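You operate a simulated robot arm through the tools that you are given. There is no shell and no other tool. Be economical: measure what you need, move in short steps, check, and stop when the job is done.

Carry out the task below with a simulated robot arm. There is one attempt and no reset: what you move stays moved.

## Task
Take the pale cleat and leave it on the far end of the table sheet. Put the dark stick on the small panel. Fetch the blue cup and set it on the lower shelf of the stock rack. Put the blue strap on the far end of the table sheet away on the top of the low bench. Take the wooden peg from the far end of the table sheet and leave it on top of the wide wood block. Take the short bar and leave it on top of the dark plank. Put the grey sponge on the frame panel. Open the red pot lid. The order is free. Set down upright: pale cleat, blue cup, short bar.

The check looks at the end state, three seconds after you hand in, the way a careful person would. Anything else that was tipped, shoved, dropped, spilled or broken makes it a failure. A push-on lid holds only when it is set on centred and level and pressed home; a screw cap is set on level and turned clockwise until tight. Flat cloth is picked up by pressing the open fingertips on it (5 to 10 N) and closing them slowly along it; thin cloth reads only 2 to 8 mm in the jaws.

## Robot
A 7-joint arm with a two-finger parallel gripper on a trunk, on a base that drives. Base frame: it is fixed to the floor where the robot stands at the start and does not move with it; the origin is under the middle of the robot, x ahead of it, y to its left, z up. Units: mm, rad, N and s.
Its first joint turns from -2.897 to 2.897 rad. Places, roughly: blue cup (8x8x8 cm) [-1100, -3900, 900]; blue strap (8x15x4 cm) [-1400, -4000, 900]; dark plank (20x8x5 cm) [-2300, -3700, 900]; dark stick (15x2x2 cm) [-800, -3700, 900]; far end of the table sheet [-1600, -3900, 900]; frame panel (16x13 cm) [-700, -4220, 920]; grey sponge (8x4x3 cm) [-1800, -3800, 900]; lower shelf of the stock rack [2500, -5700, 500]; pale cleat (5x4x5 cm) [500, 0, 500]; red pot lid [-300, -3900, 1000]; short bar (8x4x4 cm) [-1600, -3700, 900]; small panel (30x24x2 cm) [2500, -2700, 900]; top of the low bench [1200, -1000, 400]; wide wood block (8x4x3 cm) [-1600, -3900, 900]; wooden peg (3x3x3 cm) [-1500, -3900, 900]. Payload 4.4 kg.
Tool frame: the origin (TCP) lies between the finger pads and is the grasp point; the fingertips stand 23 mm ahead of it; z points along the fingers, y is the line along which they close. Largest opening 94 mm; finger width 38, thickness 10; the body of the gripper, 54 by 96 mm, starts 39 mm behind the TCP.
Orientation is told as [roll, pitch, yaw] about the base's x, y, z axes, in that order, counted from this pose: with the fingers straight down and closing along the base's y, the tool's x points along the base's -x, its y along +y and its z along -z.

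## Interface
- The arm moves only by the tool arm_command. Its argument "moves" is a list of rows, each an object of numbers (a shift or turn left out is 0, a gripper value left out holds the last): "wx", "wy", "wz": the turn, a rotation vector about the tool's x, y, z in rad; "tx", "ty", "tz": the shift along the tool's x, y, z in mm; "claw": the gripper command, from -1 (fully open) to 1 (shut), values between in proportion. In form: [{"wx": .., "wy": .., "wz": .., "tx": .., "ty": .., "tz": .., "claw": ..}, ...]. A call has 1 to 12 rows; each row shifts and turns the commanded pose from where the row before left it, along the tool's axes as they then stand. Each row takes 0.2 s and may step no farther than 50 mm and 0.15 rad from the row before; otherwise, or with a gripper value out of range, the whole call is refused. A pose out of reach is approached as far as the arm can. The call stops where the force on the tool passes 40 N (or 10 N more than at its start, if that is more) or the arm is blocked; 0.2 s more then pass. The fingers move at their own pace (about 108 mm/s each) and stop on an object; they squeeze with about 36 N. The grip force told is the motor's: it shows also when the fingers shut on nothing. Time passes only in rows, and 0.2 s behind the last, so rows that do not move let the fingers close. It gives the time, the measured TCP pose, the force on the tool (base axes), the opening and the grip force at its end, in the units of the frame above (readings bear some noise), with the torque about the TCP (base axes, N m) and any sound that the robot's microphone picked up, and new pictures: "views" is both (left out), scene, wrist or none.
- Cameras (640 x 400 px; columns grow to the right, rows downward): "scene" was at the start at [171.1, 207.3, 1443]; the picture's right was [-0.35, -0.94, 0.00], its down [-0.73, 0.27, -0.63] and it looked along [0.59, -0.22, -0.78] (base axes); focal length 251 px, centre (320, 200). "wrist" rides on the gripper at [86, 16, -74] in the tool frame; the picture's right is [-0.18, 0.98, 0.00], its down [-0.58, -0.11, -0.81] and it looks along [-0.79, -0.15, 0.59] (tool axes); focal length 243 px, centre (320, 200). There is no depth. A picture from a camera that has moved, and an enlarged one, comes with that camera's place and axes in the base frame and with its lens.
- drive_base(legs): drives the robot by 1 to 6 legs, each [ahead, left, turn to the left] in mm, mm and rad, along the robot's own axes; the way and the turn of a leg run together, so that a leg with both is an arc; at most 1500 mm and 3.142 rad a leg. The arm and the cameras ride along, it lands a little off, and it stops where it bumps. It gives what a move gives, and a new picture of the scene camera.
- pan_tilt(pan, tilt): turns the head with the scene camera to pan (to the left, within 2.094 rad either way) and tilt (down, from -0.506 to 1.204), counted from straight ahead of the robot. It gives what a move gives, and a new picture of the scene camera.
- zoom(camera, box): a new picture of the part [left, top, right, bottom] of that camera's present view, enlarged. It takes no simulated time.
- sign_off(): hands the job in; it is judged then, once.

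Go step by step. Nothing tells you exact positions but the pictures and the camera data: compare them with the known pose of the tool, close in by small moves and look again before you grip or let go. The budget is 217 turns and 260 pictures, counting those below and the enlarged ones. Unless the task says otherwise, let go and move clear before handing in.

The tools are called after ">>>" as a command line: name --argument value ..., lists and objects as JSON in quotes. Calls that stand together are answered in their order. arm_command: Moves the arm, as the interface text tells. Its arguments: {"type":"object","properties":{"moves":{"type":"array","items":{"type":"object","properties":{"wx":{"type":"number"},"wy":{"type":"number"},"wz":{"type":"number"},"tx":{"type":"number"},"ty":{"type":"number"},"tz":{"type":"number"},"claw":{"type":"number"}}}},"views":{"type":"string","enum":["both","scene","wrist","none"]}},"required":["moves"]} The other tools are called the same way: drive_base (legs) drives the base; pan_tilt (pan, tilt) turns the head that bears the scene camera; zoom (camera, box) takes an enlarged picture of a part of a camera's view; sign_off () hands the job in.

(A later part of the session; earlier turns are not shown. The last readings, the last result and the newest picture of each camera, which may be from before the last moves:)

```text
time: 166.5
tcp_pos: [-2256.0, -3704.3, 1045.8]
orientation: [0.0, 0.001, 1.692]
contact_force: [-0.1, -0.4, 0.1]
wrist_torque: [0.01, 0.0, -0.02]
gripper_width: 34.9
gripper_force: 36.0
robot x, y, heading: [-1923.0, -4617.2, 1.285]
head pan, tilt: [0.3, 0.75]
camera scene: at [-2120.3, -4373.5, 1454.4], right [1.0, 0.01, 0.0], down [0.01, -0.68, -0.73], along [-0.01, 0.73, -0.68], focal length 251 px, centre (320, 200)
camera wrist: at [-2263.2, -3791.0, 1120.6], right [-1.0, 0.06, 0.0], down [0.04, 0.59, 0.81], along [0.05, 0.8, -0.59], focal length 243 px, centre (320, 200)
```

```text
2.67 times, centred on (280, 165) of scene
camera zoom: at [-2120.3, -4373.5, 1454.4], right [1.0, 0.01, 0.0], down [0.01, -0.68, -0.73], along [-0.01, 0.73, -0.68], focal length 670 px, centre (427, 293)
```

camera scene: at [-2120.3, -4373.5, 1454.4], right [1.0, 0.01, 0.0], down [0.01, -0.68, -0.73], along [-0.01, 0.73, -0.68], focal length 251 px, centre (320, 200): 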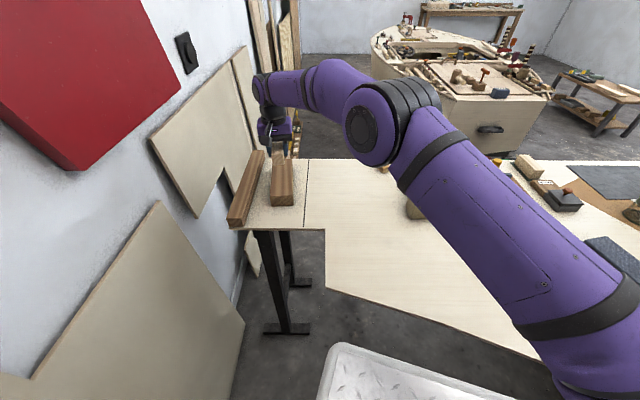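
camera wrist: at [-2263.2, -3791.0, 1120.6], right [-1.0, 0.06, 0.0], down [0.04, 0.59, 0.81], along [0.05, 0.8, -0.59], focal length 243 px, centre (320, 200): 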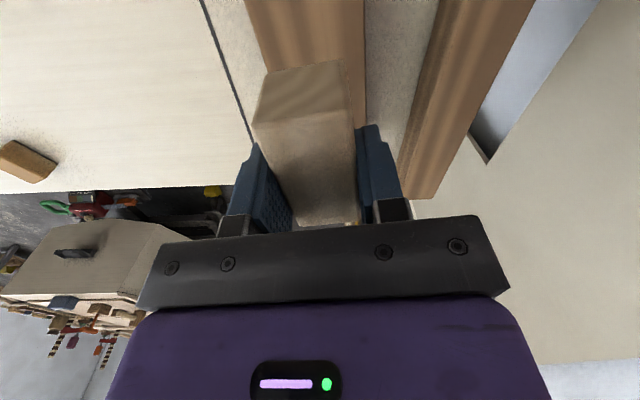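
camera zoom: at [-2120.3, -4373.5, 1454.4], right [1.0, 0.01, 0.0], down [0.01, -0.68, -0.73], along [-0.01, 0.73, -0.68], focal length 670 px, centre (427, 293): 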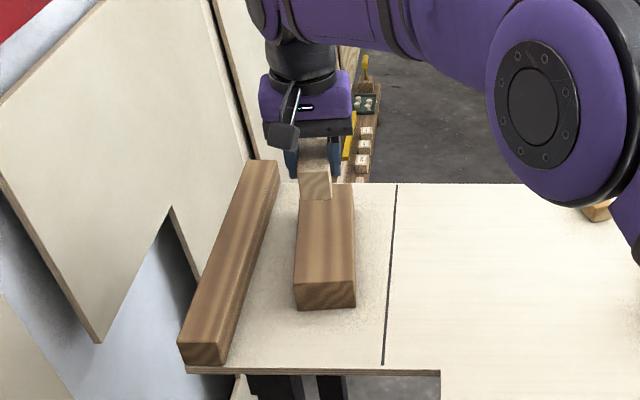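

The bar is lined up above the plank. I lower to contact.

>>> arm_command --moves '[{"tz": 20}, {"tz": 18}, {"tz": 12}, {"tz": 2}, {"tz": 2}, {"tz": 2}, {"tz": 2}, {"tz": 2}, {"tz": 2}, {"tz": 2}, {"tz": 2}, {"tz": 2}]' --views "wrist"

>>> zoom --camera "scene" --box '[220, 110, 340, 220]'

```text
time: 169.1
tcp_pos: [-2258.6, -3704.1, 979.8]
orientation: [0.0, 0.003, 1.691]
contact_force: [0.5, -0.1, -0.7]
wrist_torque: [0.01, 0.0, 0.02]
gripper_width: 35.0
gripper_force: 36.5
robot x, y, heading: [-1921.4, -4619.1, 1.28]
head pan, tilt: [0.3, 0.75]
camera wrist: at [-2264.4, -3791.8, 1053.6], right [-1.0, 0.07, 0.0], down [0.04, 0.59, 0.8], along [0.05, 0.8, -0.59], focal length 243 px, centre (320, 200)
```

wrist: 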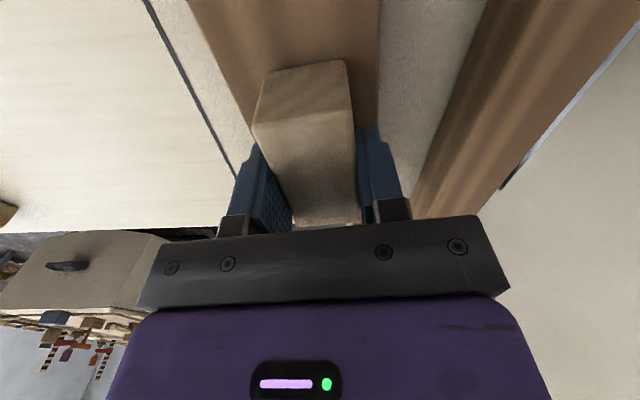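

```text
3.64 times, centred on (280, 165) of scene
camera zoom: at [-2120.4, -4373.2, 1454.3], right [1.0, 0.01, 0.0], down [0.01, -0.68, -0.73], along [-0.01, 0.73, -0.68], focal length 914 px, centre (466, 327)
```

zoom: 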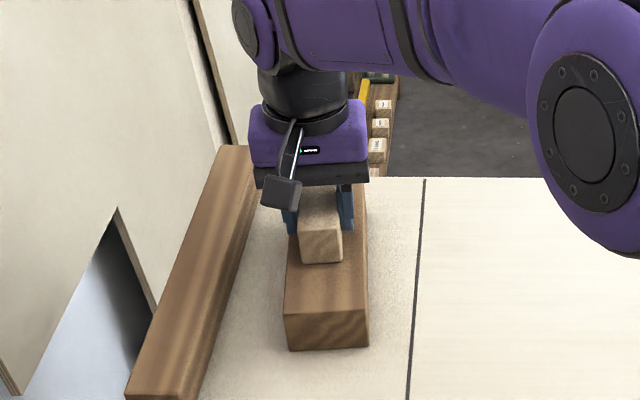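

No contact yet; the bar is nearly centred over the plank. I continue down.

>>> arm_command --moves '[{"ty": -3}, {"tz": 2}, {"tz": 2}, {"tz": 2}, {"tz": 2}, {"tz": 2}, {"tz": 2}, {"tz": 2}, {"tz": 2}, {"tz": 2}, {"tz": 2}]' --views "none"

>>> zoom --camera "scene" --box '[220, 110, 340, 220]'

```text
time: 170.8
tcp_pos: [-2256.9, -3703.3, 973.8]
orientation: [0.006, -0.005, 1.69]
contact_force: [-1.8, 1.4, 8.8]
wrist_torque: [-0.19, -0.09, -0.05]
gripper_width: 35.1
gripper_force: 36.2
robot x, y, heading: [-1925.9, -4616.2, 1.282]
head pan, tilt: [0.3, 0.75]
stopped in row 8: the force on the tool passed its limit at 43 N (the readings are from after the stop); the commanded pose is now the measured one
```

```text
3.64 times, centred on (280, 165) of scene
camera zoom: at [-2120.3, -4373.4, 1454.4], right [1.0, 0.01, 0.0], down [0.01, -0.68, -0.73], along [-0.01, 0.73, -0.68], focal length 914 px, centre (466, 327)
```

zoom: 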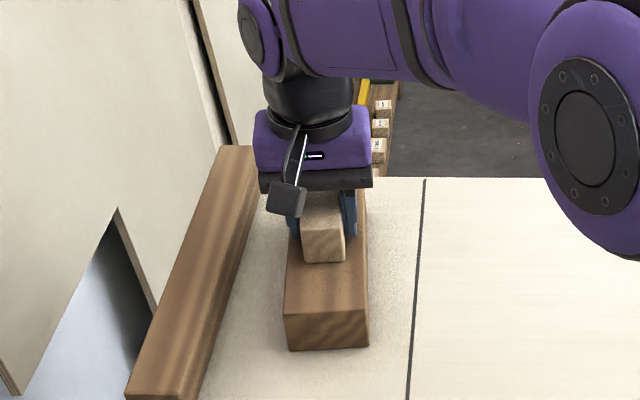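

The bar rests on the plank. I release and rise.

>>> arm_command --moves '[{"tz": -0.5}, {"claw": 0.15}, {"claw": -0.1}, {}, {"tz": -15}, {"tz": -40}, {"tz": -45}, {"tz": -45}]' --views "none"

>>> zoom --camera "scene" --box '[220, 110, 340, 220]'

```text
time: 172.6
tcp_pos: [-2256.0, -3702.2, 1115.2]
orientation: [0.003, -0.001, 1.69]
contact_force: [-0.4, 0.2, -1.2]
wrist_torque: [-0.01, -0.02, 0.02]
gripper_width: 51.7
gripper_force: 0.1
robot x, y, heading: [-1918.8, -4617.5, 1.279]
head pan, tilt: [0.3, 0.75]
```

```text
3.64 times, centred on (280, 165) of scene
camera zoom: at [-2120.5, -4372.7, 1454.2], right [1.0, 0.01, 0.0], down [0.01, -0.68, -0.73], along [-0.01, 0.73, -0.68], focal length 914 px, centre (466, 327)
```

zoom: 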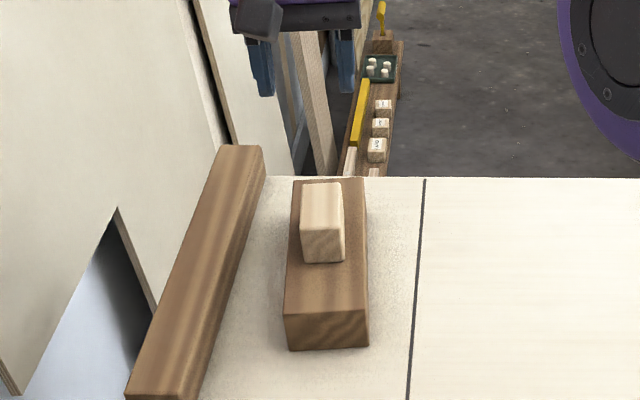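

The bar stands on the plank. Next the sponge: I enlarge its place to see whether the olive box overhangs it.

>>> zoom --camera "scene" --box '[370, 150, 470, 230]'

>>> zoom --camera "wrist" --box '[0, 0, 200, 125]'

```text
5.00 times, centred on (420, 190) of scene
camera zoom: at [-2120.5, -4372.7, 1454.2], right [1.0, 0.01, 0.0], down [0.01, -0.68, -0.73], along [-0.01, 0.73, -0.68], focal length 1256 px, centre (-180, 250)
```

zoom: 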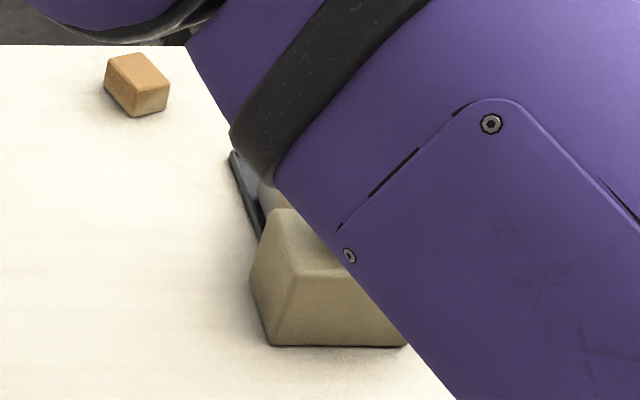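

```text
3.20 times, centred on (100, 62) of wrist
camera zoom: at [-2260.8, -3789.6, 1189.2], right [-1.0, 0.07, 0.0], down [0.04, 0.59, 0.81], along [0.05, 0.81, -0.59], focal length 776 px, centre (1024, 640)
```

zoom: 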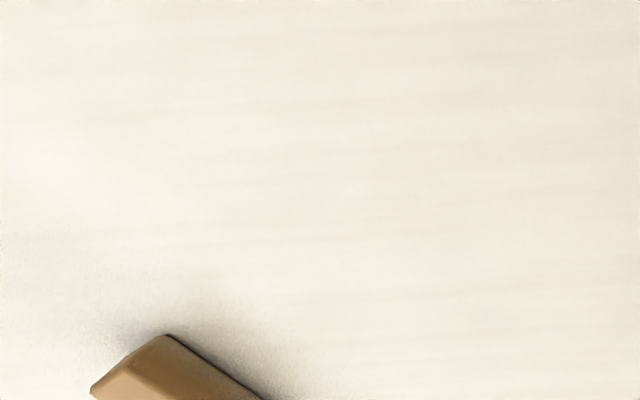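

The arm blocks that view, so I bring the hand back above the sponge and tilt the wrist camera.

>>> arm_command --moves '[{"wz": 0.12}, {"tx": 8, "ty": -47.3}, {"tx": 8, "ty": -47.3}, {"tx": 8, "ty": -47.3}, {"tx": 8, "ty": -47.3}, {"tx": 8, "ty": -47.3}, {"tx": 8, "ty": -47.3}, {"tx": 8, "ty": -47.3}, {"tx": 8, "ty": -47.3}, {"tx": 8, "ty": -47.3}, {"wy": 0.15}, {"wy": 0.15}]' --views "none"

>>> arm_command --moves '[{"wy": 0.15}]' --views "none"

>>> zoom --camera "wrist" --box '[160, 0, 480, 200]'

>>> zoom --camera "scene" --box '[370, 150, 470, 230]'

```text
time: 175.2
tcp_pos: [-1828.1, -3775.1, 1117.6]
orientation: [0.003, 0.3, 1.57]
contact_force: [-0.1, -0.2, 0.7]
wrist_torque: [0.06, 0.03, 0.01]
gripper_width: 51.4
gripper_force: 0.0
robot x, y, heading: [-1922.0, -4621.8, 1.279]
head pan, tilt: [0.3, 0.75]
```

```text
time: 175.6
tcp_pos: [-1828.0, -3775.2, 1116.3]
orientation: [0.004, 0.449, 1.572]
contact_force: [-0.1, -0.7, 1.2]
wrist_torque: [0.04, 0.0, 0.03]
gripper_width: 51.6
gripper_force: 0.1
robot x, y, heading: [-1922.3, -4617.5, 1.287]
head pan, tilt: [0.3, 0.75]
```

```text
2.00 times, centred on (320, 100) of wrist
camera zoom: at [-1844.8, -3820.9, 1221.0], right [-0.98, 0.17, -0.08], down [0.11, 0.87, 0.47], along [0.15, 0.46, -0.88], focal length 485 px, centre (320, 400)
```

zoom: 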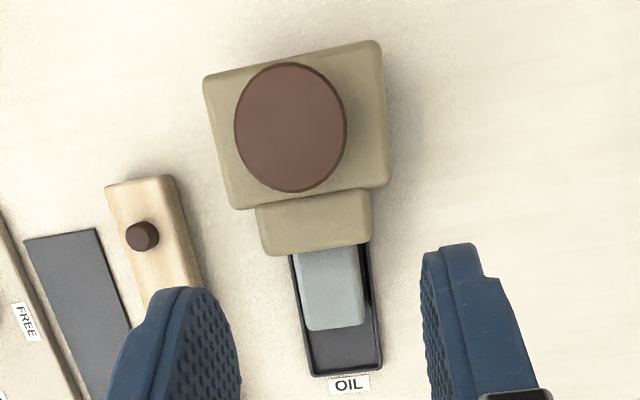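

```text
5.00 times, centred on (420, 190) of scene
camera zoom: at [-2120.3, -4373.5, 1454.4], right [1.0, 0.01, 0.0], down [0.01, -0.68, -0.73], along [-0.01, 0.73, -0.68], focal length 1256 px, centre (-180, 250)
```

zoom: 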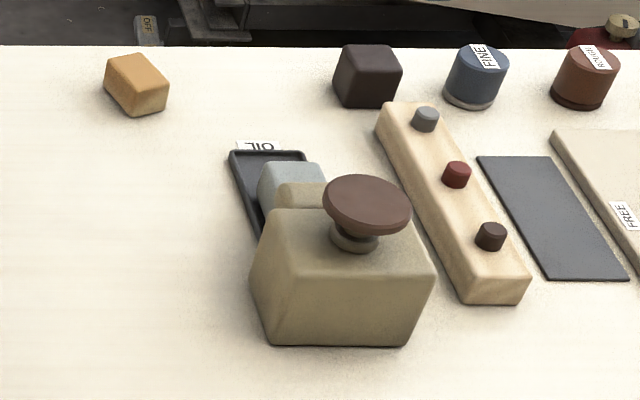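

The olive box is an oil dispenser whose lip overhangs the sponge's rear; the sponge (centreline x≈-1815, visible y -3765..-3720) must be drawn out along +y before lifting. I straighten and hover over its free end.

>>> arm_command --moves '[{"wy": -0.15, "claw": -0.28}, {"wy": -0.15}, {"wy": -0.15}, {"tx": -37, "ty": -13}, {"tz": 45}, {"tz": 45}, {"tz": 30}]' --views "wrist"

>>> zoom --camera "scene" --box '[370, 150, 470, 230]'

```text
time: 177.2
tcp_pos: [-1815.7, -3737.1, 994.8]
orientation: [0.003, -0.002, 1.572]
contact_force: [0.4, -0.4, 0.6]
wrist_torque: [0.01, -0.01, 0.0]
gripper_width: 60.3
gripper_force: 0.0
robot x, y, heading: [-1921.0, -4616.8, 1.284]
head pan, tilt: [0.3, 0.75]
camera wrist: at [-1831.2, -3822.8, 1068.6], right [-0.98, 0.18, 0.0], down [0.11, 0.58, 0.81], along [0.15, 0.79, -0.59], focal length 243 px, centre (320, 200)
```

wrist: 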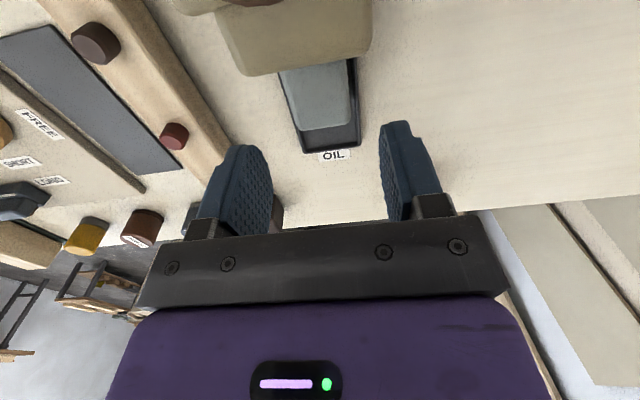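

```text
5.00 times, centred on (420, 190) of scene
camera zoom: at [-2120.3, -4373.5, 1454.4], right [1.0, 0.01, 0.0], down [0.01, -0.68, -0.73], along [-0.01, 0.73, -0.68], focal length 1256 px, centre (-180, 250)
```

zoom: 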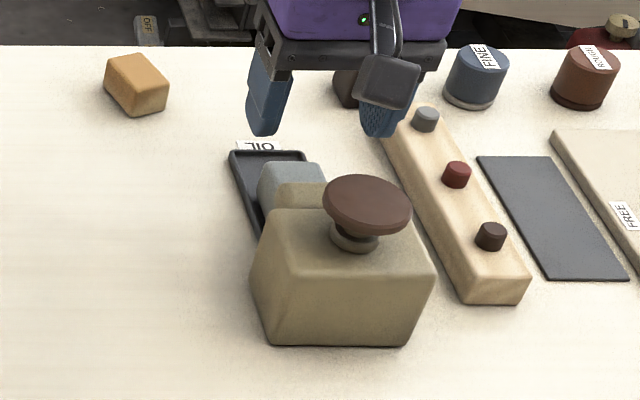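

The camera pod would foul the dispenser's knob (top z≈989), so I tilt the tool 0.25 rad to lift the pod, then descend onto the sponge's free end.

>>> arm_command --moves '[{"wy": 0.125}, {"wy": 0.125}, {"tx": -3.9, "tz": -1}, {"tx": -4.9, "tz": 19.4}, {"tx": -3.7, "tz": 14.5}, {"tx": -1.5, "tz": 5.8}]' --views "wrist"

>>> zoom --camera "scene" --box '[370, 150, 470, 230]'

```text
time: 178.6
tcp_pos: [-1816.6, -3734.3, 957.9]
orientation: [0.004, 0.249, 1.571]
contact_force: [-0.4, -0.3, 0.7]
wrist_torque: [0.02, 0.01, -0.01]
gripper_width: 60.1
gripper_force: 0.1
robot x, y, heading: [-1925.6, -4616.6, 1.285]
head pan, tilt: [0.3, 0.75]
camera wrist: at [-1832.7, -3799.6, 1050.0], right [-0.98, 0.18, -0.04], down [0.11, 0.76, 0.64], along [0.15, 0.62, -0.77], focal length 243 px, centre (320, 200)
```

wrist: 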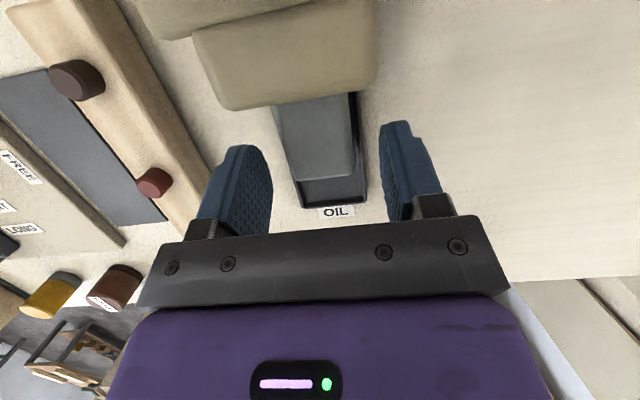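

```text
5.00 times, centred on (420, 190) of scene
camera zoom: at [-2120.3, -4373.2, 1454.3], right [1.0, 0.01, 0.0], down [0.01, -0.68, -0.73], along [-0.01, 0.73, -0.68], focal length 1256 px, centre (-180, 250)
```

zoom: 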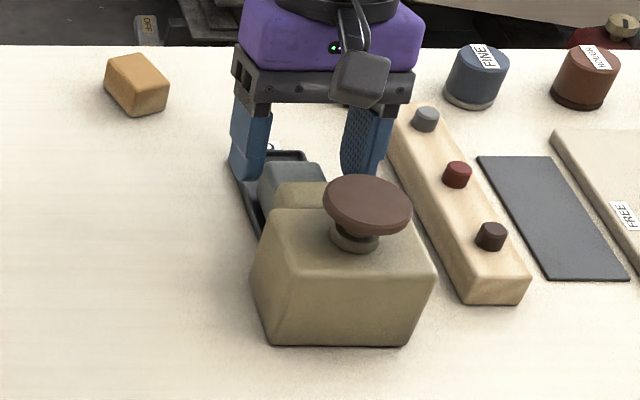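

Clearances look good. I go down 16 mm and close on the sponge.

>>> arm_command --moves '[{"tx": -2, "tz": 7.8}, {"tx": -1.2, "tz": 4.8}, {"tx": -0.8, "tz": 3}, {"claw": 0.3}, {"claw": 1}, {}, {}]' --views "wrist"

>>> zoom --camera "scene" --box '[370, 150, 470, 230]'

```text
time: 180.2
tcp_pos: [-1818.7, -3734.0, 939.6]
orientation: [0.005, 0.248, 1.571]
contact_force: [1.0, -0.5, 0.3]
wrist_torque: [0.02, 0.03, 0.01]
gripper_width: 37.0
gripper_force: 36.1
robot x, y, heading: [-1917.9, -4615.1, 1.281]
head pan, tilt: [0.3, 0.75]
camera wrist: at [-1833.8, -3798.8, 1031.9], right [-0.98, 0.18, -0.04], down [0.11, 0.76, 0.64], along [0.15, 0.62, -0.77], focal length 243 px, centre (320, 200)
```

wrist: 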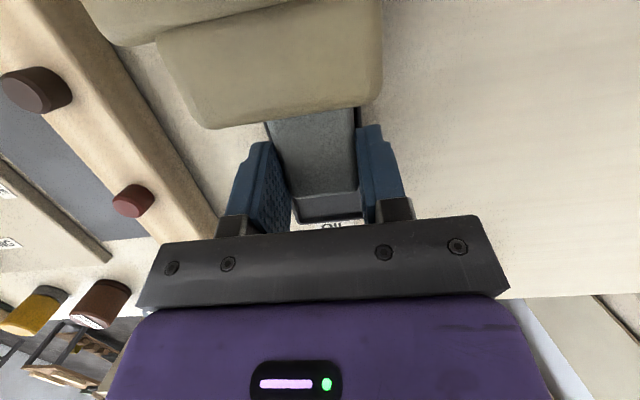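

```text
5.00 times, centred on (420, 190) of scene
camera zoom: at [-2120.3, -4373.1, 1454.3], right [1.0, 0.01, 0.0], down [0.01, -0.68, -0.73], along [-0.01, 0.73, -0.68], focal length 1256 px, centre (-180, 250)
```

zoom: 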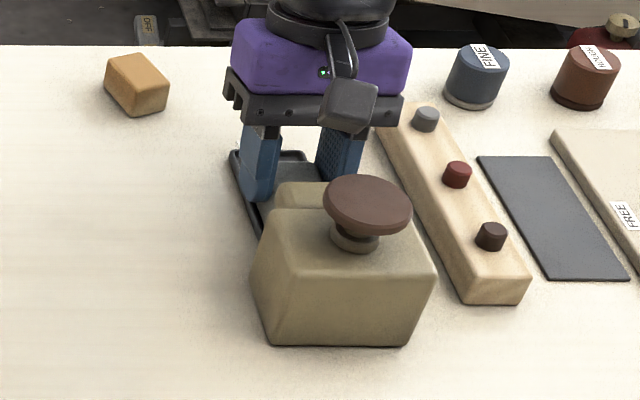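

Gripped at 37 mm. I unload it by 2 mm and draw it out along +y.

>>> arm_command --moves '[{"tx": 0.5, "tz": -2}, {"tx": -5, "tz": -1.3}, {"tx": -5, "tz": -1.3}, {"tx": -5, "tz": -1.3}, {"tx": -5, "tz": -1.3}, {"tx": -5, "tz": -1.3}, {"tx": -5, "tz": -1.3}]' --views "wrist"

>>> zoom --camera "scene" --box '[370, 150, 470, 230]'

```text
time: 181.8
tcp_pos: [-1817.2, -3702.4, 940.0]
orientation: [0.002, 0.247, 1.572]
contact_force: [0.2, 0.0, -0.4]
wrist_torque: [0.0, 0.0, 0.04]
gripper_width: 36.7
gripper_force: 35.9
robot x, y, heading: [-1923.8, -4616.4, 1.284]
head pan, tilt: [0.3, 0.75]
camera wrist: at [-1833.7, -3768.2, 1033.8], right [-0.98, 0.18, -0.04], down [0.11, 0.76, 0.64], along [0.15, 0.62, -0.77], focal length 243 px, centre (320, 200)
```

wrist: 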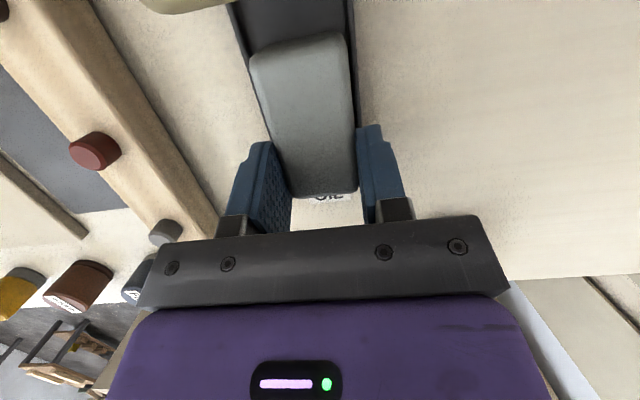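

```text
5.00 times, centred on (420, 190) of scene
camera zoom: at [-2120.3, -4373.2, 1454.3], right [1.0, 0.01, 0.0], down [0.01, -0.68, -0.73], along [-0.01, 0.73, -0.68], focal length 1256 px, centre (-180, 250)
```

zoom: 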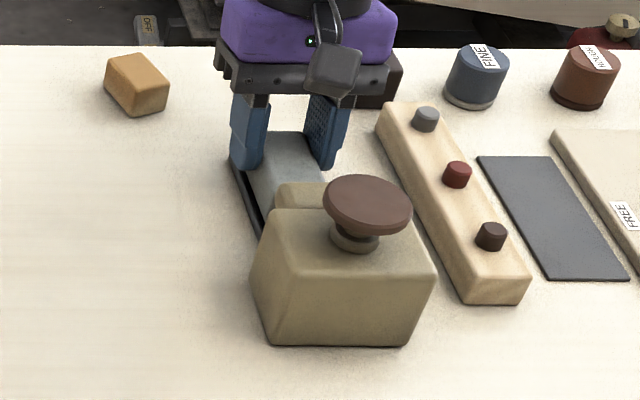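

The sponge is free with the tray undisturbed. I lift it and bring the arm in for driving.

>>> arm_command --moves '[{"tx": 5, "tz": -19.4}, {"tx": 11.1, "tz": -43.6}, {"tx": 11.1, "tz": -43.6}, {"tx": 11.1, "tz": -43.6}, {"tx": 8, "tz": -30}, {"tx": 39.4, "ty": -11.5, "tz": 10}, {"tx": 39.4, "ty": -11.5, "tz": 10}, {"tx": 39.4, "ty": -11.5, "tz": 10}, {"tx": 39.4, "ty": -11.5, "tz": 10}, {"tx": 39.4, "ty": -11.5, "tz": 10}, {"tx": 39.4, "ty": -11.5, "tz": 10}, {"tx": 39.4, "ty": -11.5, "tz": 10}]' --views "wrist"

>>> pan_tilt --pan -0.4 --tilt 0.75

```text
time: 184.4
tcp_pos: [-1737.4, -3988.7, 1128.4]
orientation: [0.003, 0.247, 1.572]
contact_force: [-0.2, 0.8, -1.1]
wrist_torque: [-0.06, -0.02, -0.02]
gripper_width: 37.0
gripper_force: 36.4
robot x, y, heading: [-1919.9, -4617.5, 1.28]
head pan, tilt: [0.3, 0.75]
camera wrist: at [-1753.1, -4054.0, 1221.4], right [-0.98, 0.18, -0.04], down [0.11, 0.76, 0.64], along [0.15, 0.62, -0.77], focal length 243 px, centre (320, 200)
```

wrist: 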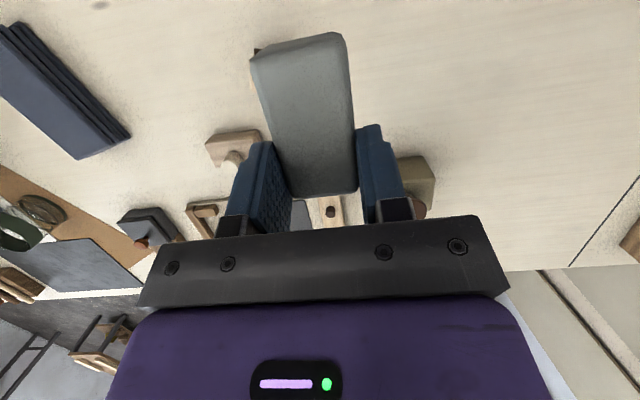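

```text
time: 185.4
tcp_pos: [-1737.4, -3989.4, 1129.5]
orientation: [0.004, 0.247, 1.571]
contact_force: [-0.3, 0.1, 0.1]
wrist_torque: [0.01, 0.01, 0.01]
gripper_width: 37.0
gripper_force: 36.2
robot x, y, heading: [-1921.3, -4619.4, 1.281]
head pan, tilt: [-0.4, 0.75]
camera scene: at [-2066.7, -4392.0, 1454.3], right [0.77, -0.63, 0.0], down [-0.43, -0.53, -0.73], along [0.46, 0.57, -0.68], focal length 251 px, centre (320, 200)
```

scene: 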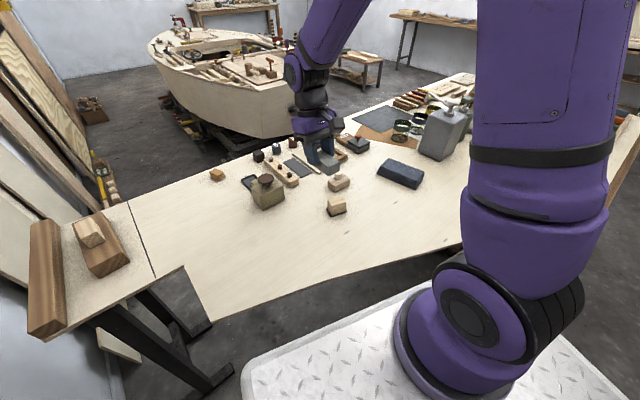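

Holding the sponge, I retrace out of the slant spot and strafe east to stand south of the frame panel.

>>> drive_base --legs '[[-330, 0, 0], [0, -335, 0], [0, 0, 0.29], [0, -990, 0]]'

>>> pan_tilt --pan -0.1 --tilt 0.7

```text
time: 194.9
tcp_pos: [-720.7, -4383.8, 1128.4]
orientation: [0.003, 0.249, 1.829]
contact_force: [0.2, -0.3, -0.7]
wrist_torque: [0.0, 0.01, -0.01]
gripper_width: 36.9
gripper_force: 36.0
robot x, y, heading: [-741.5, -5039.4, 1.536]
head pan, tilt: [-0.4, 0.75]
camera scene: at [-936.9, -4857.2, 1454.3], right [0.91, -0.42, 0.0], down [-0.29, -0.62, -0.73], along [0.31, 0.66, -0.68], focal length 251 px, centre (320, 200)
```

scene: 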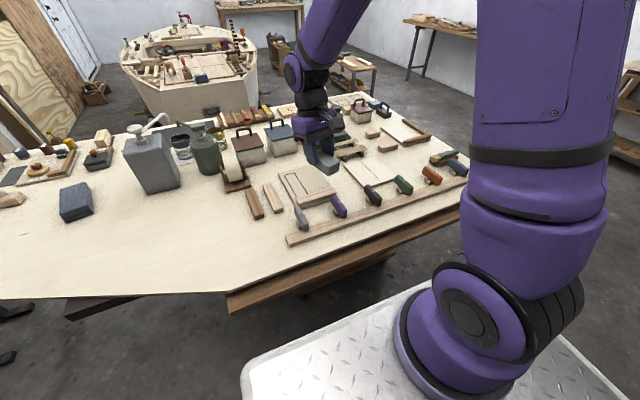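

```text
time: 195.7
tcp_pos: [-718.8, -4384.1, 1128.6]
orientation: [0.003, 0.248, 1.829]
contact_force: [-0.1, 0.3, -0.3]
wrist_torque: [0.01, 0.02, -0.01]
gripper_width: 36.8
gripper_force: 35.7
robot x, y, heading: [-741.4, -5036.0, 1.535]
head pan, tilt: [-0.099, 0.7]
camera scene: at [-960.4, -4848.3, 1458.6], right [0.99, -0.13, 0.0], down [-0.08, -0.64, -0.76], along [0.1, 0.76, -0.64], focal length 251 px, centre (320, 200)
```

scene: 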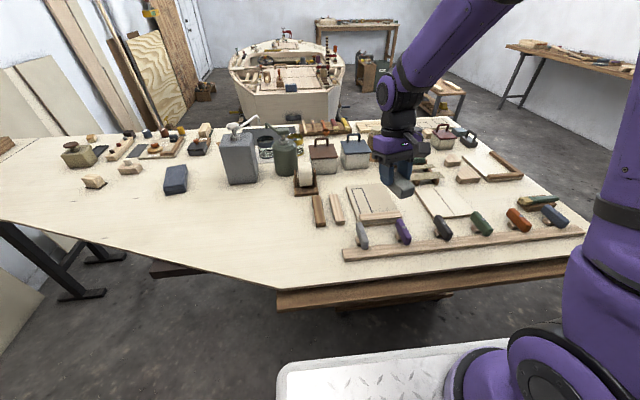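

The panel at image (373,205) comes out at [-693,-4214], matching the frame panel. I enlarge it.

>>> zoom --camera "scene" --box '[290, 160, 490, 270]'

>>> zoom --camera "wrist" --box '[0, 0, 640, 400]'

```text
3.20 times, centred on (390, 215) of scene
camera zoom: at [-960.4, -4848.3, 1458.6], right [0.99, -0.13, 0.0], down [-0.08, -0.64, -0.76], along [0.1, 0.76, -0.64], focal length 804 px, centre (96, 152)
```

zoom: 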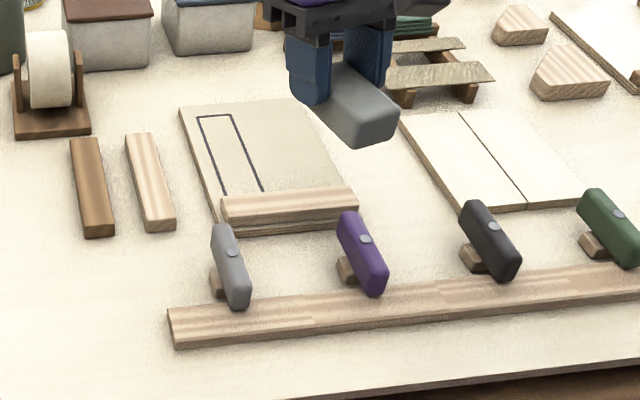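

```text
1.00 times, centred on (320, 200) of wrist (not enlarged: the box is as wide or as high as the picture)
camera zoom: at [-719.0, -4450.8, 1221.8], right [-1.0, -0.08, -0.04], down [-0.09, 0.76, 0.64], along [-0.02, 0.64, -0.77], focal length 243 px, centre (320, 200)
```

zoom: 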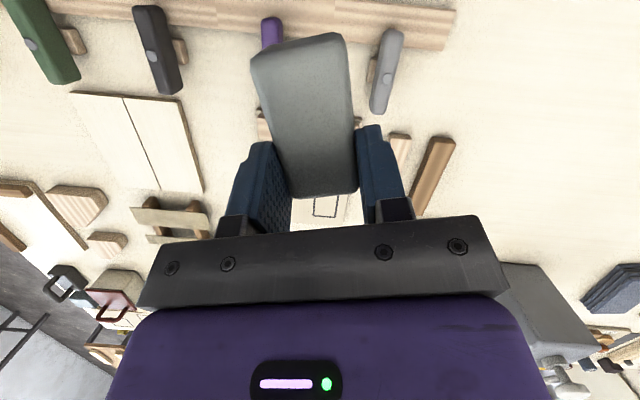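

The free part of the frame panel is about x -770..-635, y -4265..-4140. I rotate the hand to line the sponge up with it and move above.

>>> arm_command --moves '[{"wx": -0.032, "wz": 0.125}, {"wx": -0.032, "wz": 0.125}, {"tx": -40.9, "ty": -3.2, "tz": -10.4}, {"tx": -40.9, "ty": -3.2, "tz": -10.4}, {"tx": -40.9, "ty": -3.2, "tz": -10.4}, {"tx": -40.9, "ty": -3.2, "tz": -10.4}, {"tx": -40.9, "ty": -3.2, "tz": -10.4}, {"tx": -11.1, "tz": 43.6}, {"tx": -11.1, "tz": 43.6}, {"tx": -5, "tz": 19.4}]' --views "wrist"

>>> zoom --camera "scene" --box '[290, 130, 490, 260]'

```text
time: 197.9
tcp_pos: [-705.2, -4173.8, 1017.2]
orientation: [0.005, 0.25, 1.57]
contact_force: [0.4, 0.6, 0.7]
wrist_torque: [0.04, -0.02, 0.0]
gripper_width: 36.9
gripper_force: 36.3
robot x, y, heading: [-740.0, -5035.8, 1.541]
head pan, tilt: [-0.099, 0.7]
camera wrist: at [-721.0, -4238.3, 1111.7], right [-0.98, 0.18, -0.04], down [0.11, 0.76, 0.64], along [0.15, 0.62, -0.77], focal length 243 px, centre (320, 200)
```

wrist: 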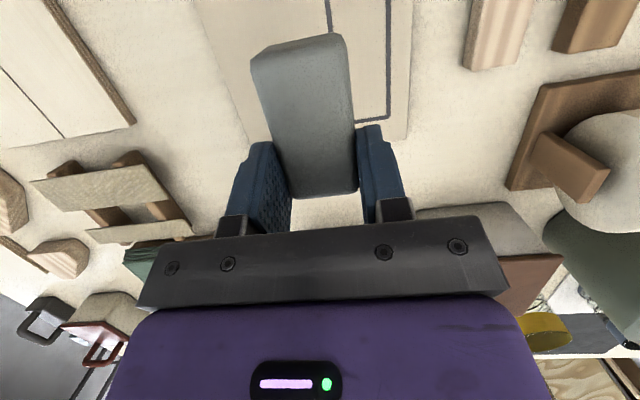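

```text
3.08 times, centred on (390, 195) of scene
camera zoom: at [-960.5, -4848.6, 1458.6], right [0.99, -0.13, 0.0], down [-0.08, -0.64, -0.77], along [0.1, 0.76, -0.64], focal length 773 px, centre (105, 215)
```

zoom: 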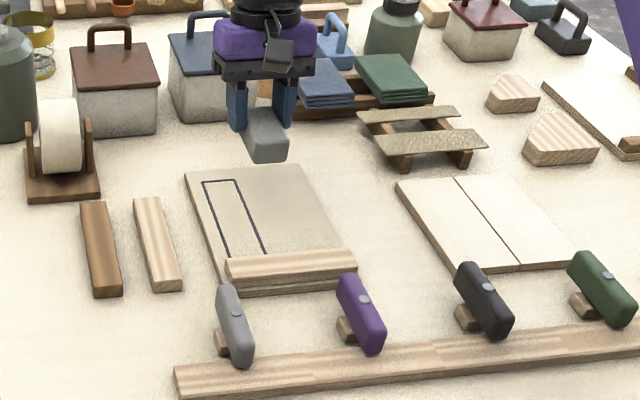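

The sponge is over the free part of the panel. I lower it to contact.

>>> arm_command --moves '[{"tx": -3.2, "tz": 19.4}, {"tx": -5, "tz": 17.4}, {"tx": -1.5, "tz": 5.8}, {"tx": -0.7, "tz": 2.9}, {"tx": -0.7, "tz": 2.9}, {"tx": -0.7, "tz": 2.9}, {"tx": -0.7, "tz": 2.9}, {"tx": -0.7, "tz": 2.9}, {"tx": -0.7, "tz": 2.9}]' --views "wrist"

>>> zoom --camera "scene" --box '[320, 150, 440, 250]'

```text
time: 199.9
tcp_pos: [-705.2, -4174.9, 957.5]
orientation: [0.005, 0.25, 1.571]
contact_force: [-0.2, 0.3, -0.3]
wrist_torque: [0.02, -0.05, -0.04]
gripper_width: 36.8
gripper_force: 36.5
robot x, y, heading: [-746.1, -5040.4, 1.546]
head pan, tilt: [-0.099, 0.7]
camera wrist: at [-720.6, -4239.0, 1050.7], right [-0.98, 0.18, -0.04], down [0.11, 0.76, 0.64], along [0.15, 0.62, -0.77], focal length 243 px, centre (320, 200)
```

wrist: 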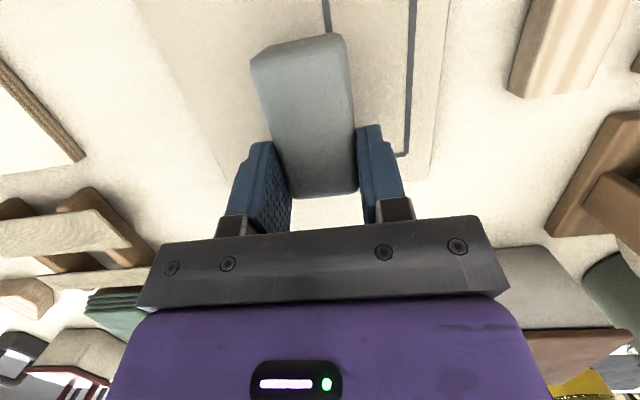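

```text
4.00 times, centred on (380, 200) of scene
camera zoom: at [-960.5, -4848.3, 1458.6], right [0.99, -0.13, 0.0], down [-0.08, -0.64, -0.76], along [0.1, 0.76, -0.64], focal length 1005 px, centre (80, 200)
```

zoom: 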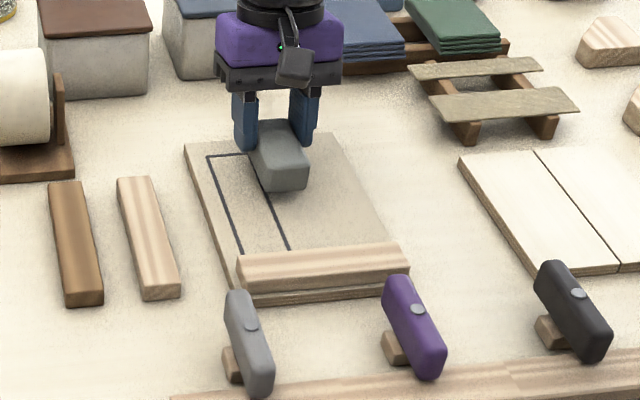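

I shift it 15 mm toward the middle and continue down.

>>> arm_command --moves '[{"tx": 14.5, "ty": -6, "tz": 3.7}, {"tx": -0.7, "tz": 2.9}, {"tx": -0.7, "tz": 2.9}, {"tx": -0.7, "tz": 2.9}, {"tx": -0.7, "tz": 2.9}, {"tx": -0.7, "tz": 2.9}, {"tx": -0.7, "tz": 2.9}]' --views "none"

>>> zoom --camera "scene" --box '[320, 150, 440, 250]'

```text
time: 201.5
tcp_pos: [-699.8, -4188.1, 940.0]
orientation: [0.004, 0.247, 1.569]
contact_force: [-2.5, 3.0, 24.8]
wrist_torque: [0.05, 0.0, 0.07]
gripper_width: 37.2
gripper_force: 36.3
robot x, y, heading: [-740.3, -5040.2, 1.536]
head pan, tilt: [-0.099, 0.7]
```

```text
4.00 times, centred on (380, 200) of scene
camera zoom: at [-960.6, -4849.2, 1458.7], right [0.99, -0.13, 0.0], down [-0.08, -0.64, -0.77], along [0.1, 0.76, -0.64], focal length 1005 px, centre (80, 200)
```

zoom: 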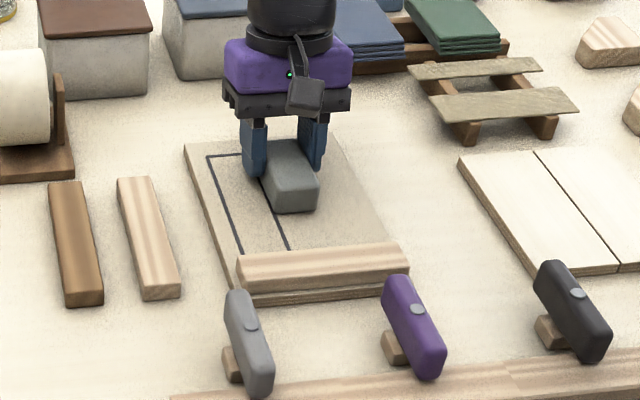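

The sponge sits on the panel. I release and rise.

>>> arm_command --moves '[{"tx": 0.5, "tz": -1.5}, {"claw": 0.1}, {"claw": -0.2}, {}, {"tx": 5, "tz": -19.4}, {"tx": 11.1, "tz": -43.6}, {"tx": 11.1, "tz": -43.6}, {"tx": 11.1, "tz": -43.6}]' --views "none"

>>> zoom --camera "scene" --box '[320, 150, 440, 250]'

>>> zoom --camera "wrist" --box '[0, 0, 640, 400]'

```text
time: 203.3
tcp_pos: [-697.8, -4187.6, 1095.3]
orientation: [0.004, 0.251, 1.57]
contact_force: [-0.2, 0.4, -1.4]
wrist_torque: [-0.04, -0.02, 0.03]
gripper_width: 56.4
gripper_force: 0.0
robot x, y, heading: [-739.5, -5042.3, 1.544]
head pan, tilt: [-0.099, 0.7]
```

```text
4.00 times, centred on (380, 200) of scene
camera zoom: at [-960.5, -4847.7, 1458.5], right [0.99, -0.13, 0.0], down [-0.08, -0.64, -0.76], along [0.1, 0.76, -0.64], focal length 1005 px, centre (80, 200)
```

zoom: 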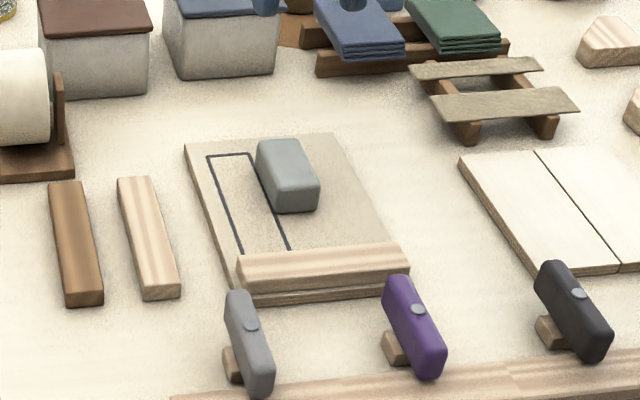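

```text
1.00 times, centred on (320, 200) of wrist (not enlarged: the box is as wide or as high as the picture)
camera zoom: at [-713.8, -4252.6, 1189.7], right [-0.98, 0.18, -0.04], down [0.11, 0.76, 0.64], along [0.15, 0.62, -0.77], focal length 243 px, centre (320, 200)
```

zoom: 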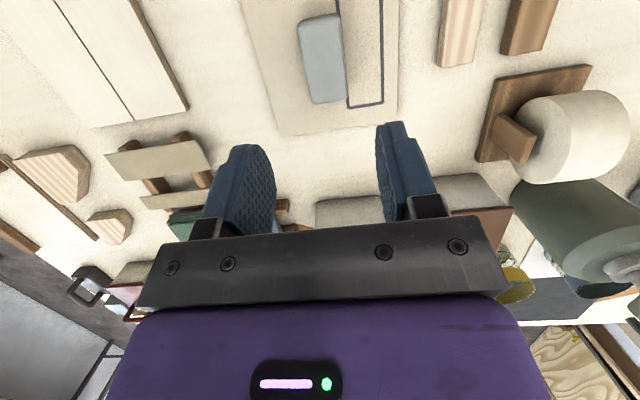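

The sponge rests on the frame panel. Next the blue strap (≈[-1396,-4025]); I straighten and retract the hand, then strafe back west.

>>> arm_command --moves '[{"wy": -0.125, "claw": -0.9}, {"wy": -0.125}, {"tx": 40, "tz": -10}, {"tx": 40, "tz": -10}, {"tx": 40, "tz": -10}, {"tx": 40, "tz": -10}, {"tx": 35, "tz": -10}]' --views "none"

>>> drive_base --legs '[[0, 0, 0.03], [0, 650, 0], [140, 0, 0]]'

>>> pan_tilt --pan -0.2 --tilt 0.7

```text
time: 204.9
tcp_pos: [-696.5, -4381.2, 1145.6]
orientation: [0.004, -0.001, 1.571]
contact_force: [0.0, 0.0, 0.6]
wrist_torque: [-0.04, -0.02, 0.01]
gripper_width: 89.4
gripper_force: 0.0
robot x, y, heading: [-737.0, -5040.3, 1.538]
head pan, tilt: [-0.099, 0.7]
```

```text
time: 209.9
tcp_pos: [-1375.1, -4239.5, 1146.6]
orientation: [0.004, -0.001, 1.596]
contact_force: [0.1, 0.1, -0.3]
wrist_torque: [-0.03, 0.0, -0.01]
gripper_width: 89.4
gripper_force: 0.2
robot x, y, heading: [-1400.3, -4895.1, 1.566]
head pan, tilt: [-0.099, 0.7]
camera scene: at [-1627.4, -4713.0, 1458.6], right [0.99, -0.11, 0.0], down [-0.07, -0.64, -0.76], along [0.08, 0.76, -0.64], focal length 251 px, centre (320, 200)
```

scene: 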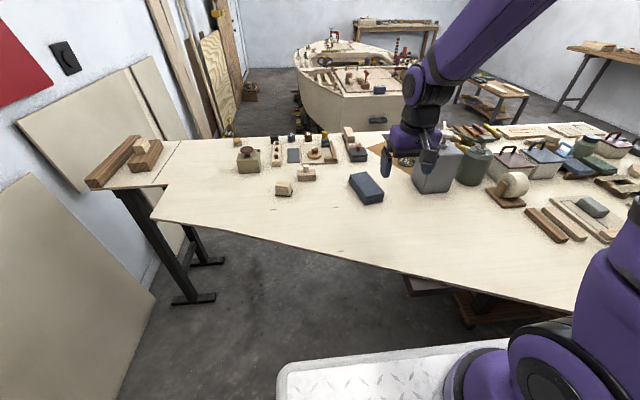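

```text
time: 210.6
tcp_pos: [-1375.3, -4240.4, 1144.8]
orientation: [0.003, 0.0, 1.595]
contact_force: [-0.2, -0.5, 0.1]
wrist_torque: [-0.01, -0.01, 0.0]
gripper_width: 89.4
gripper_force: 0.0
robot x, y, heading: [-1398.7, -4896.6, 1.562]
head pan, tilt: [-0.201, 0.7]
camera scene: at [-1619.0, -4714.4, 1458.6], right [0.98, -0.21, 0.0], down [-0.13, -0.63, -0.76], along [0.16, 0.75, -0.64], focal length 251 px, centre (320, 200)
```

scene: 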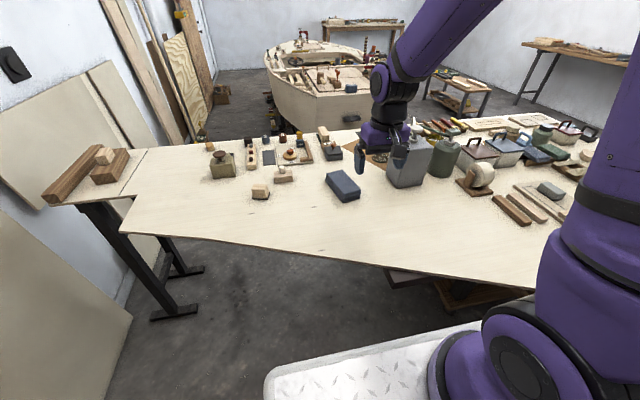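

The strap should be in the wrist view now; I look.

>>> zoom --camera "wrist" --box '[200, 0, 520, 200]'

>>> zoom --camera "scene" --box '[290, 110, 450, 220]'

```text
2.00 times, centred on (360, 100) of wrist
camera zoom: at [-1389.1, -4326.6, 1220.0], right [-0.99, 0.16, 0.0], down [0.1, 0.58, 0.81], along [0.13, 0.8, -0.59], focal length 485 px, centre (240, 400)
```

zoom: 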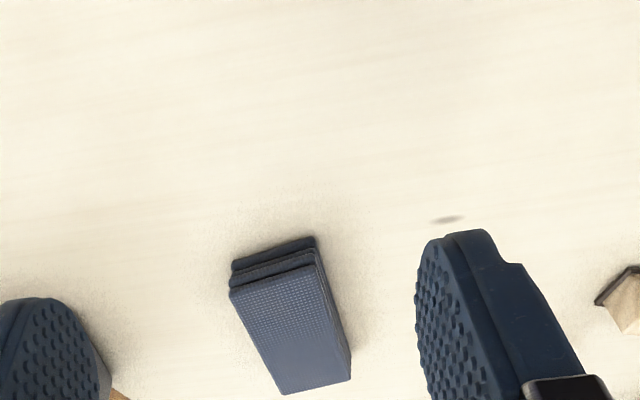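

```text
3.64 times, centred on (370, 165) of scene
camera zoom: at [-1619.0, -4714.4, 1458.6], right [0.98, -0.21, 0.0], down [-0.13, -0.63, -0.76], along [0.16, 0.75, -0.64], focal length 914 px, centre (138, 327)
```

zoom: 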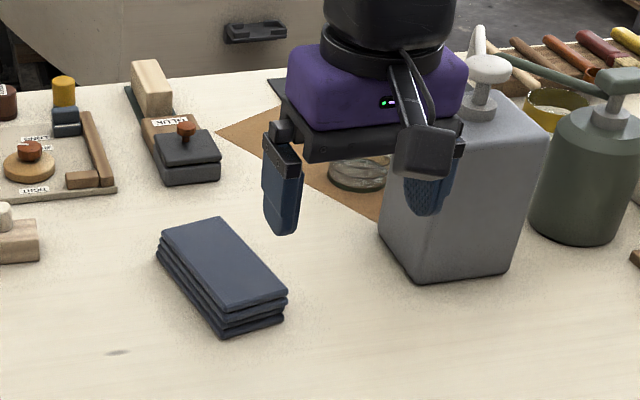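

Strap centre ≈[-1388,-4023], long axis turned about 0.2 rad from +y. I align the hand and hover over it.

>>> arm_command --moves '[{"wz": -0.09, "claw": -1}, {"wz": -0.083}, {"tx": -43, "ty": -6}, {"tx": -43, "ty": -6}, {"tx": -43, "ty": -6}, {"tx": -43, "ty": -6}, {"tx": -43, "ty": -6}, {"tz": 45}, {"tz": 45}, {"tz": 45}, {"tz": 20}]' --views "wrist"

>>> zoom --camera "scene" --box '[290, 110, 450, 220]'

```text
time: 213.0
tcp_pos: [-1388.0, -4020.7, 992.0]
orientation: [0.003, 0.0, 1.767]
contact_force: [0.7, -0.5, 0.4]
wrist_torque: [0.02, 0.03, 0.03]
gripper_width: 94.0
gripper_force: 0.0
robot x, y, heading: [-1403.2, -4899.2, 1.564]
head pan, tilt: [-0.201, 0.7]
camera wrist: at [-1386.5, -4109.1, 1066.1], right [-1.0, -0.01, 0.0], down [0.0, 0.59, 0.81], along [-0.01, 0.81, -0.59], focal length 243 px, centre (320, 200)
```

wrist: 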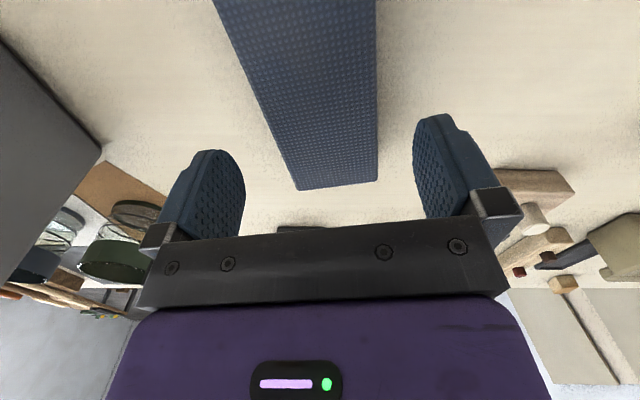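

```text
3.64 times, centred on (370, 165) of scene
camera zoom: at [-1618.9, -4714.7, 1458.6], right [0.98, -0.21, 0.0], down [-0.13, -0.63, -0.77], along [0.16, 0.75, -0.64], focal length 914 px, centre (138, 327)
```

zoom: 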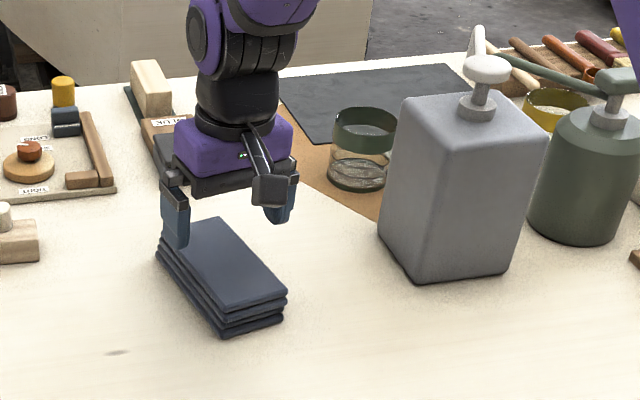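

Aligned and centred over the strap. I go down and close.

>>> arm_command --moves '[{"tz": 25}, {"tz": 20}, {"tz": 12}, {"tz": 6}, {"tz": 3}, {"claw": 0}, {"claw": 1}, {}, {}]' --views "wrist"

>>> zoom --camera "scene" --box '[290, 110, 450, 220]'

```text
time: 215.0
tcp_pos: [-1389.2, -4021.8, 925.2]
orientation: [0.003, -0.002, 1.768]
contact_force: [0.0, 1.7, -0.2]
wrist_torque: [0.12, -0.03, 0.08]
gripper_width: 73.3
gripper_force: 35.9
robot x, y, heading: [-1401.4, -4893.3, 1.564]
head pan, tilt: [-0.201, 0.7]
camera wrist: at [-1387.7, -4110.5, 999.0], right [-1.0, -0.01, 0.0], down [0.0, 0.59, 0.81], along [-0.01, 0.81, -0.59], focal length 243 px, centre (320, 200)
```

wrist: 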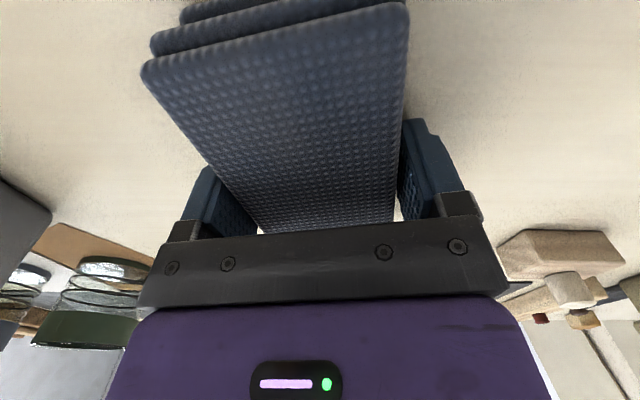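

```text
3.64 times, centred on (370, 165) of scene
camera zoom: at [-1619.0, -4714.3, 1458.6], right [0.98, -0.21, 0.0], down [-0.13, -0.63, -0.76], along [0.16, 0.75, -0.64], focal length 914 px, centre (138, 327)
```

zoom: 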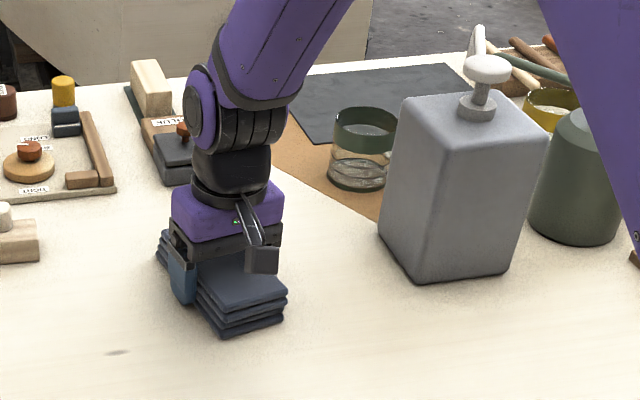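

Gripped at 73 mm. I lift gently and check that all layers come.

>>> arm_command --moves '[{"tz": -8}, {"tz": -20}, {"tz": -35}, {"tz": -45}, {"tz": -45}, {"tz": -45}]' --views "wrist"

>>> zoom --camera "scene" --box '[270, 80, 450, 220]'

```text
time: 216.4
tcp_pos: [-1389.7, -4021.6, 1121.7]
orientation: [0.004, -0.002, 1.768]
contact_force: [-0.3, 0.1, -2.8]
wrist_torque: [-0.04, -0.01, 0.02]
gripper_width: 73.0
gripper_force: 36.5
robot x, y, heading: [-1398.7, -4899.7, 1.561]
head pan, tilt: [-0.201, 0.7]
camera wrist: at [-1388.0, -4111.5, 1196.5], right [-1.0, -0.01, 0.0], down [0.0, 0.59, 0.81], along [-0.01, 0.81, -0.59], focal length 243 px, centre (320, 200)
```

wrist: 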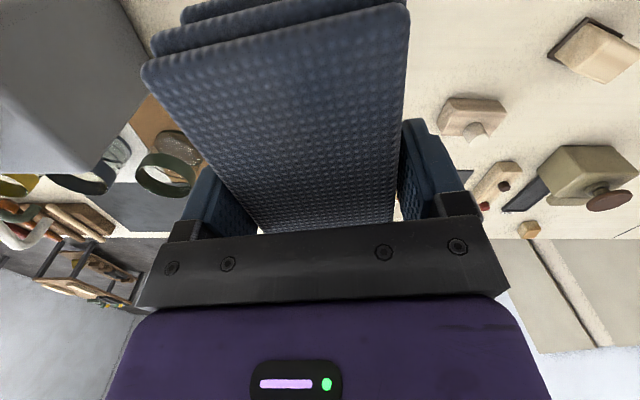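

```text
2.86 times, centred on (360, 150) of scene
camera zoom: at [-1618.9, -4713.7, 1458.5], right [0.98, -0.21, 0.0], down [-0.13, -0.63, -0.76], along [0.16, 0.75, -0.64], focal length 718 px, centre (206, 343)
```

zoom: 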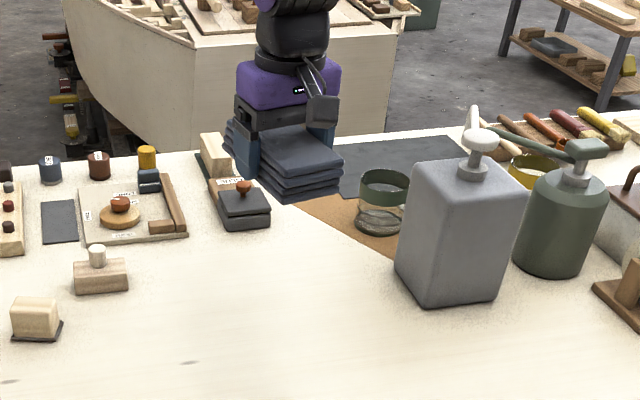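

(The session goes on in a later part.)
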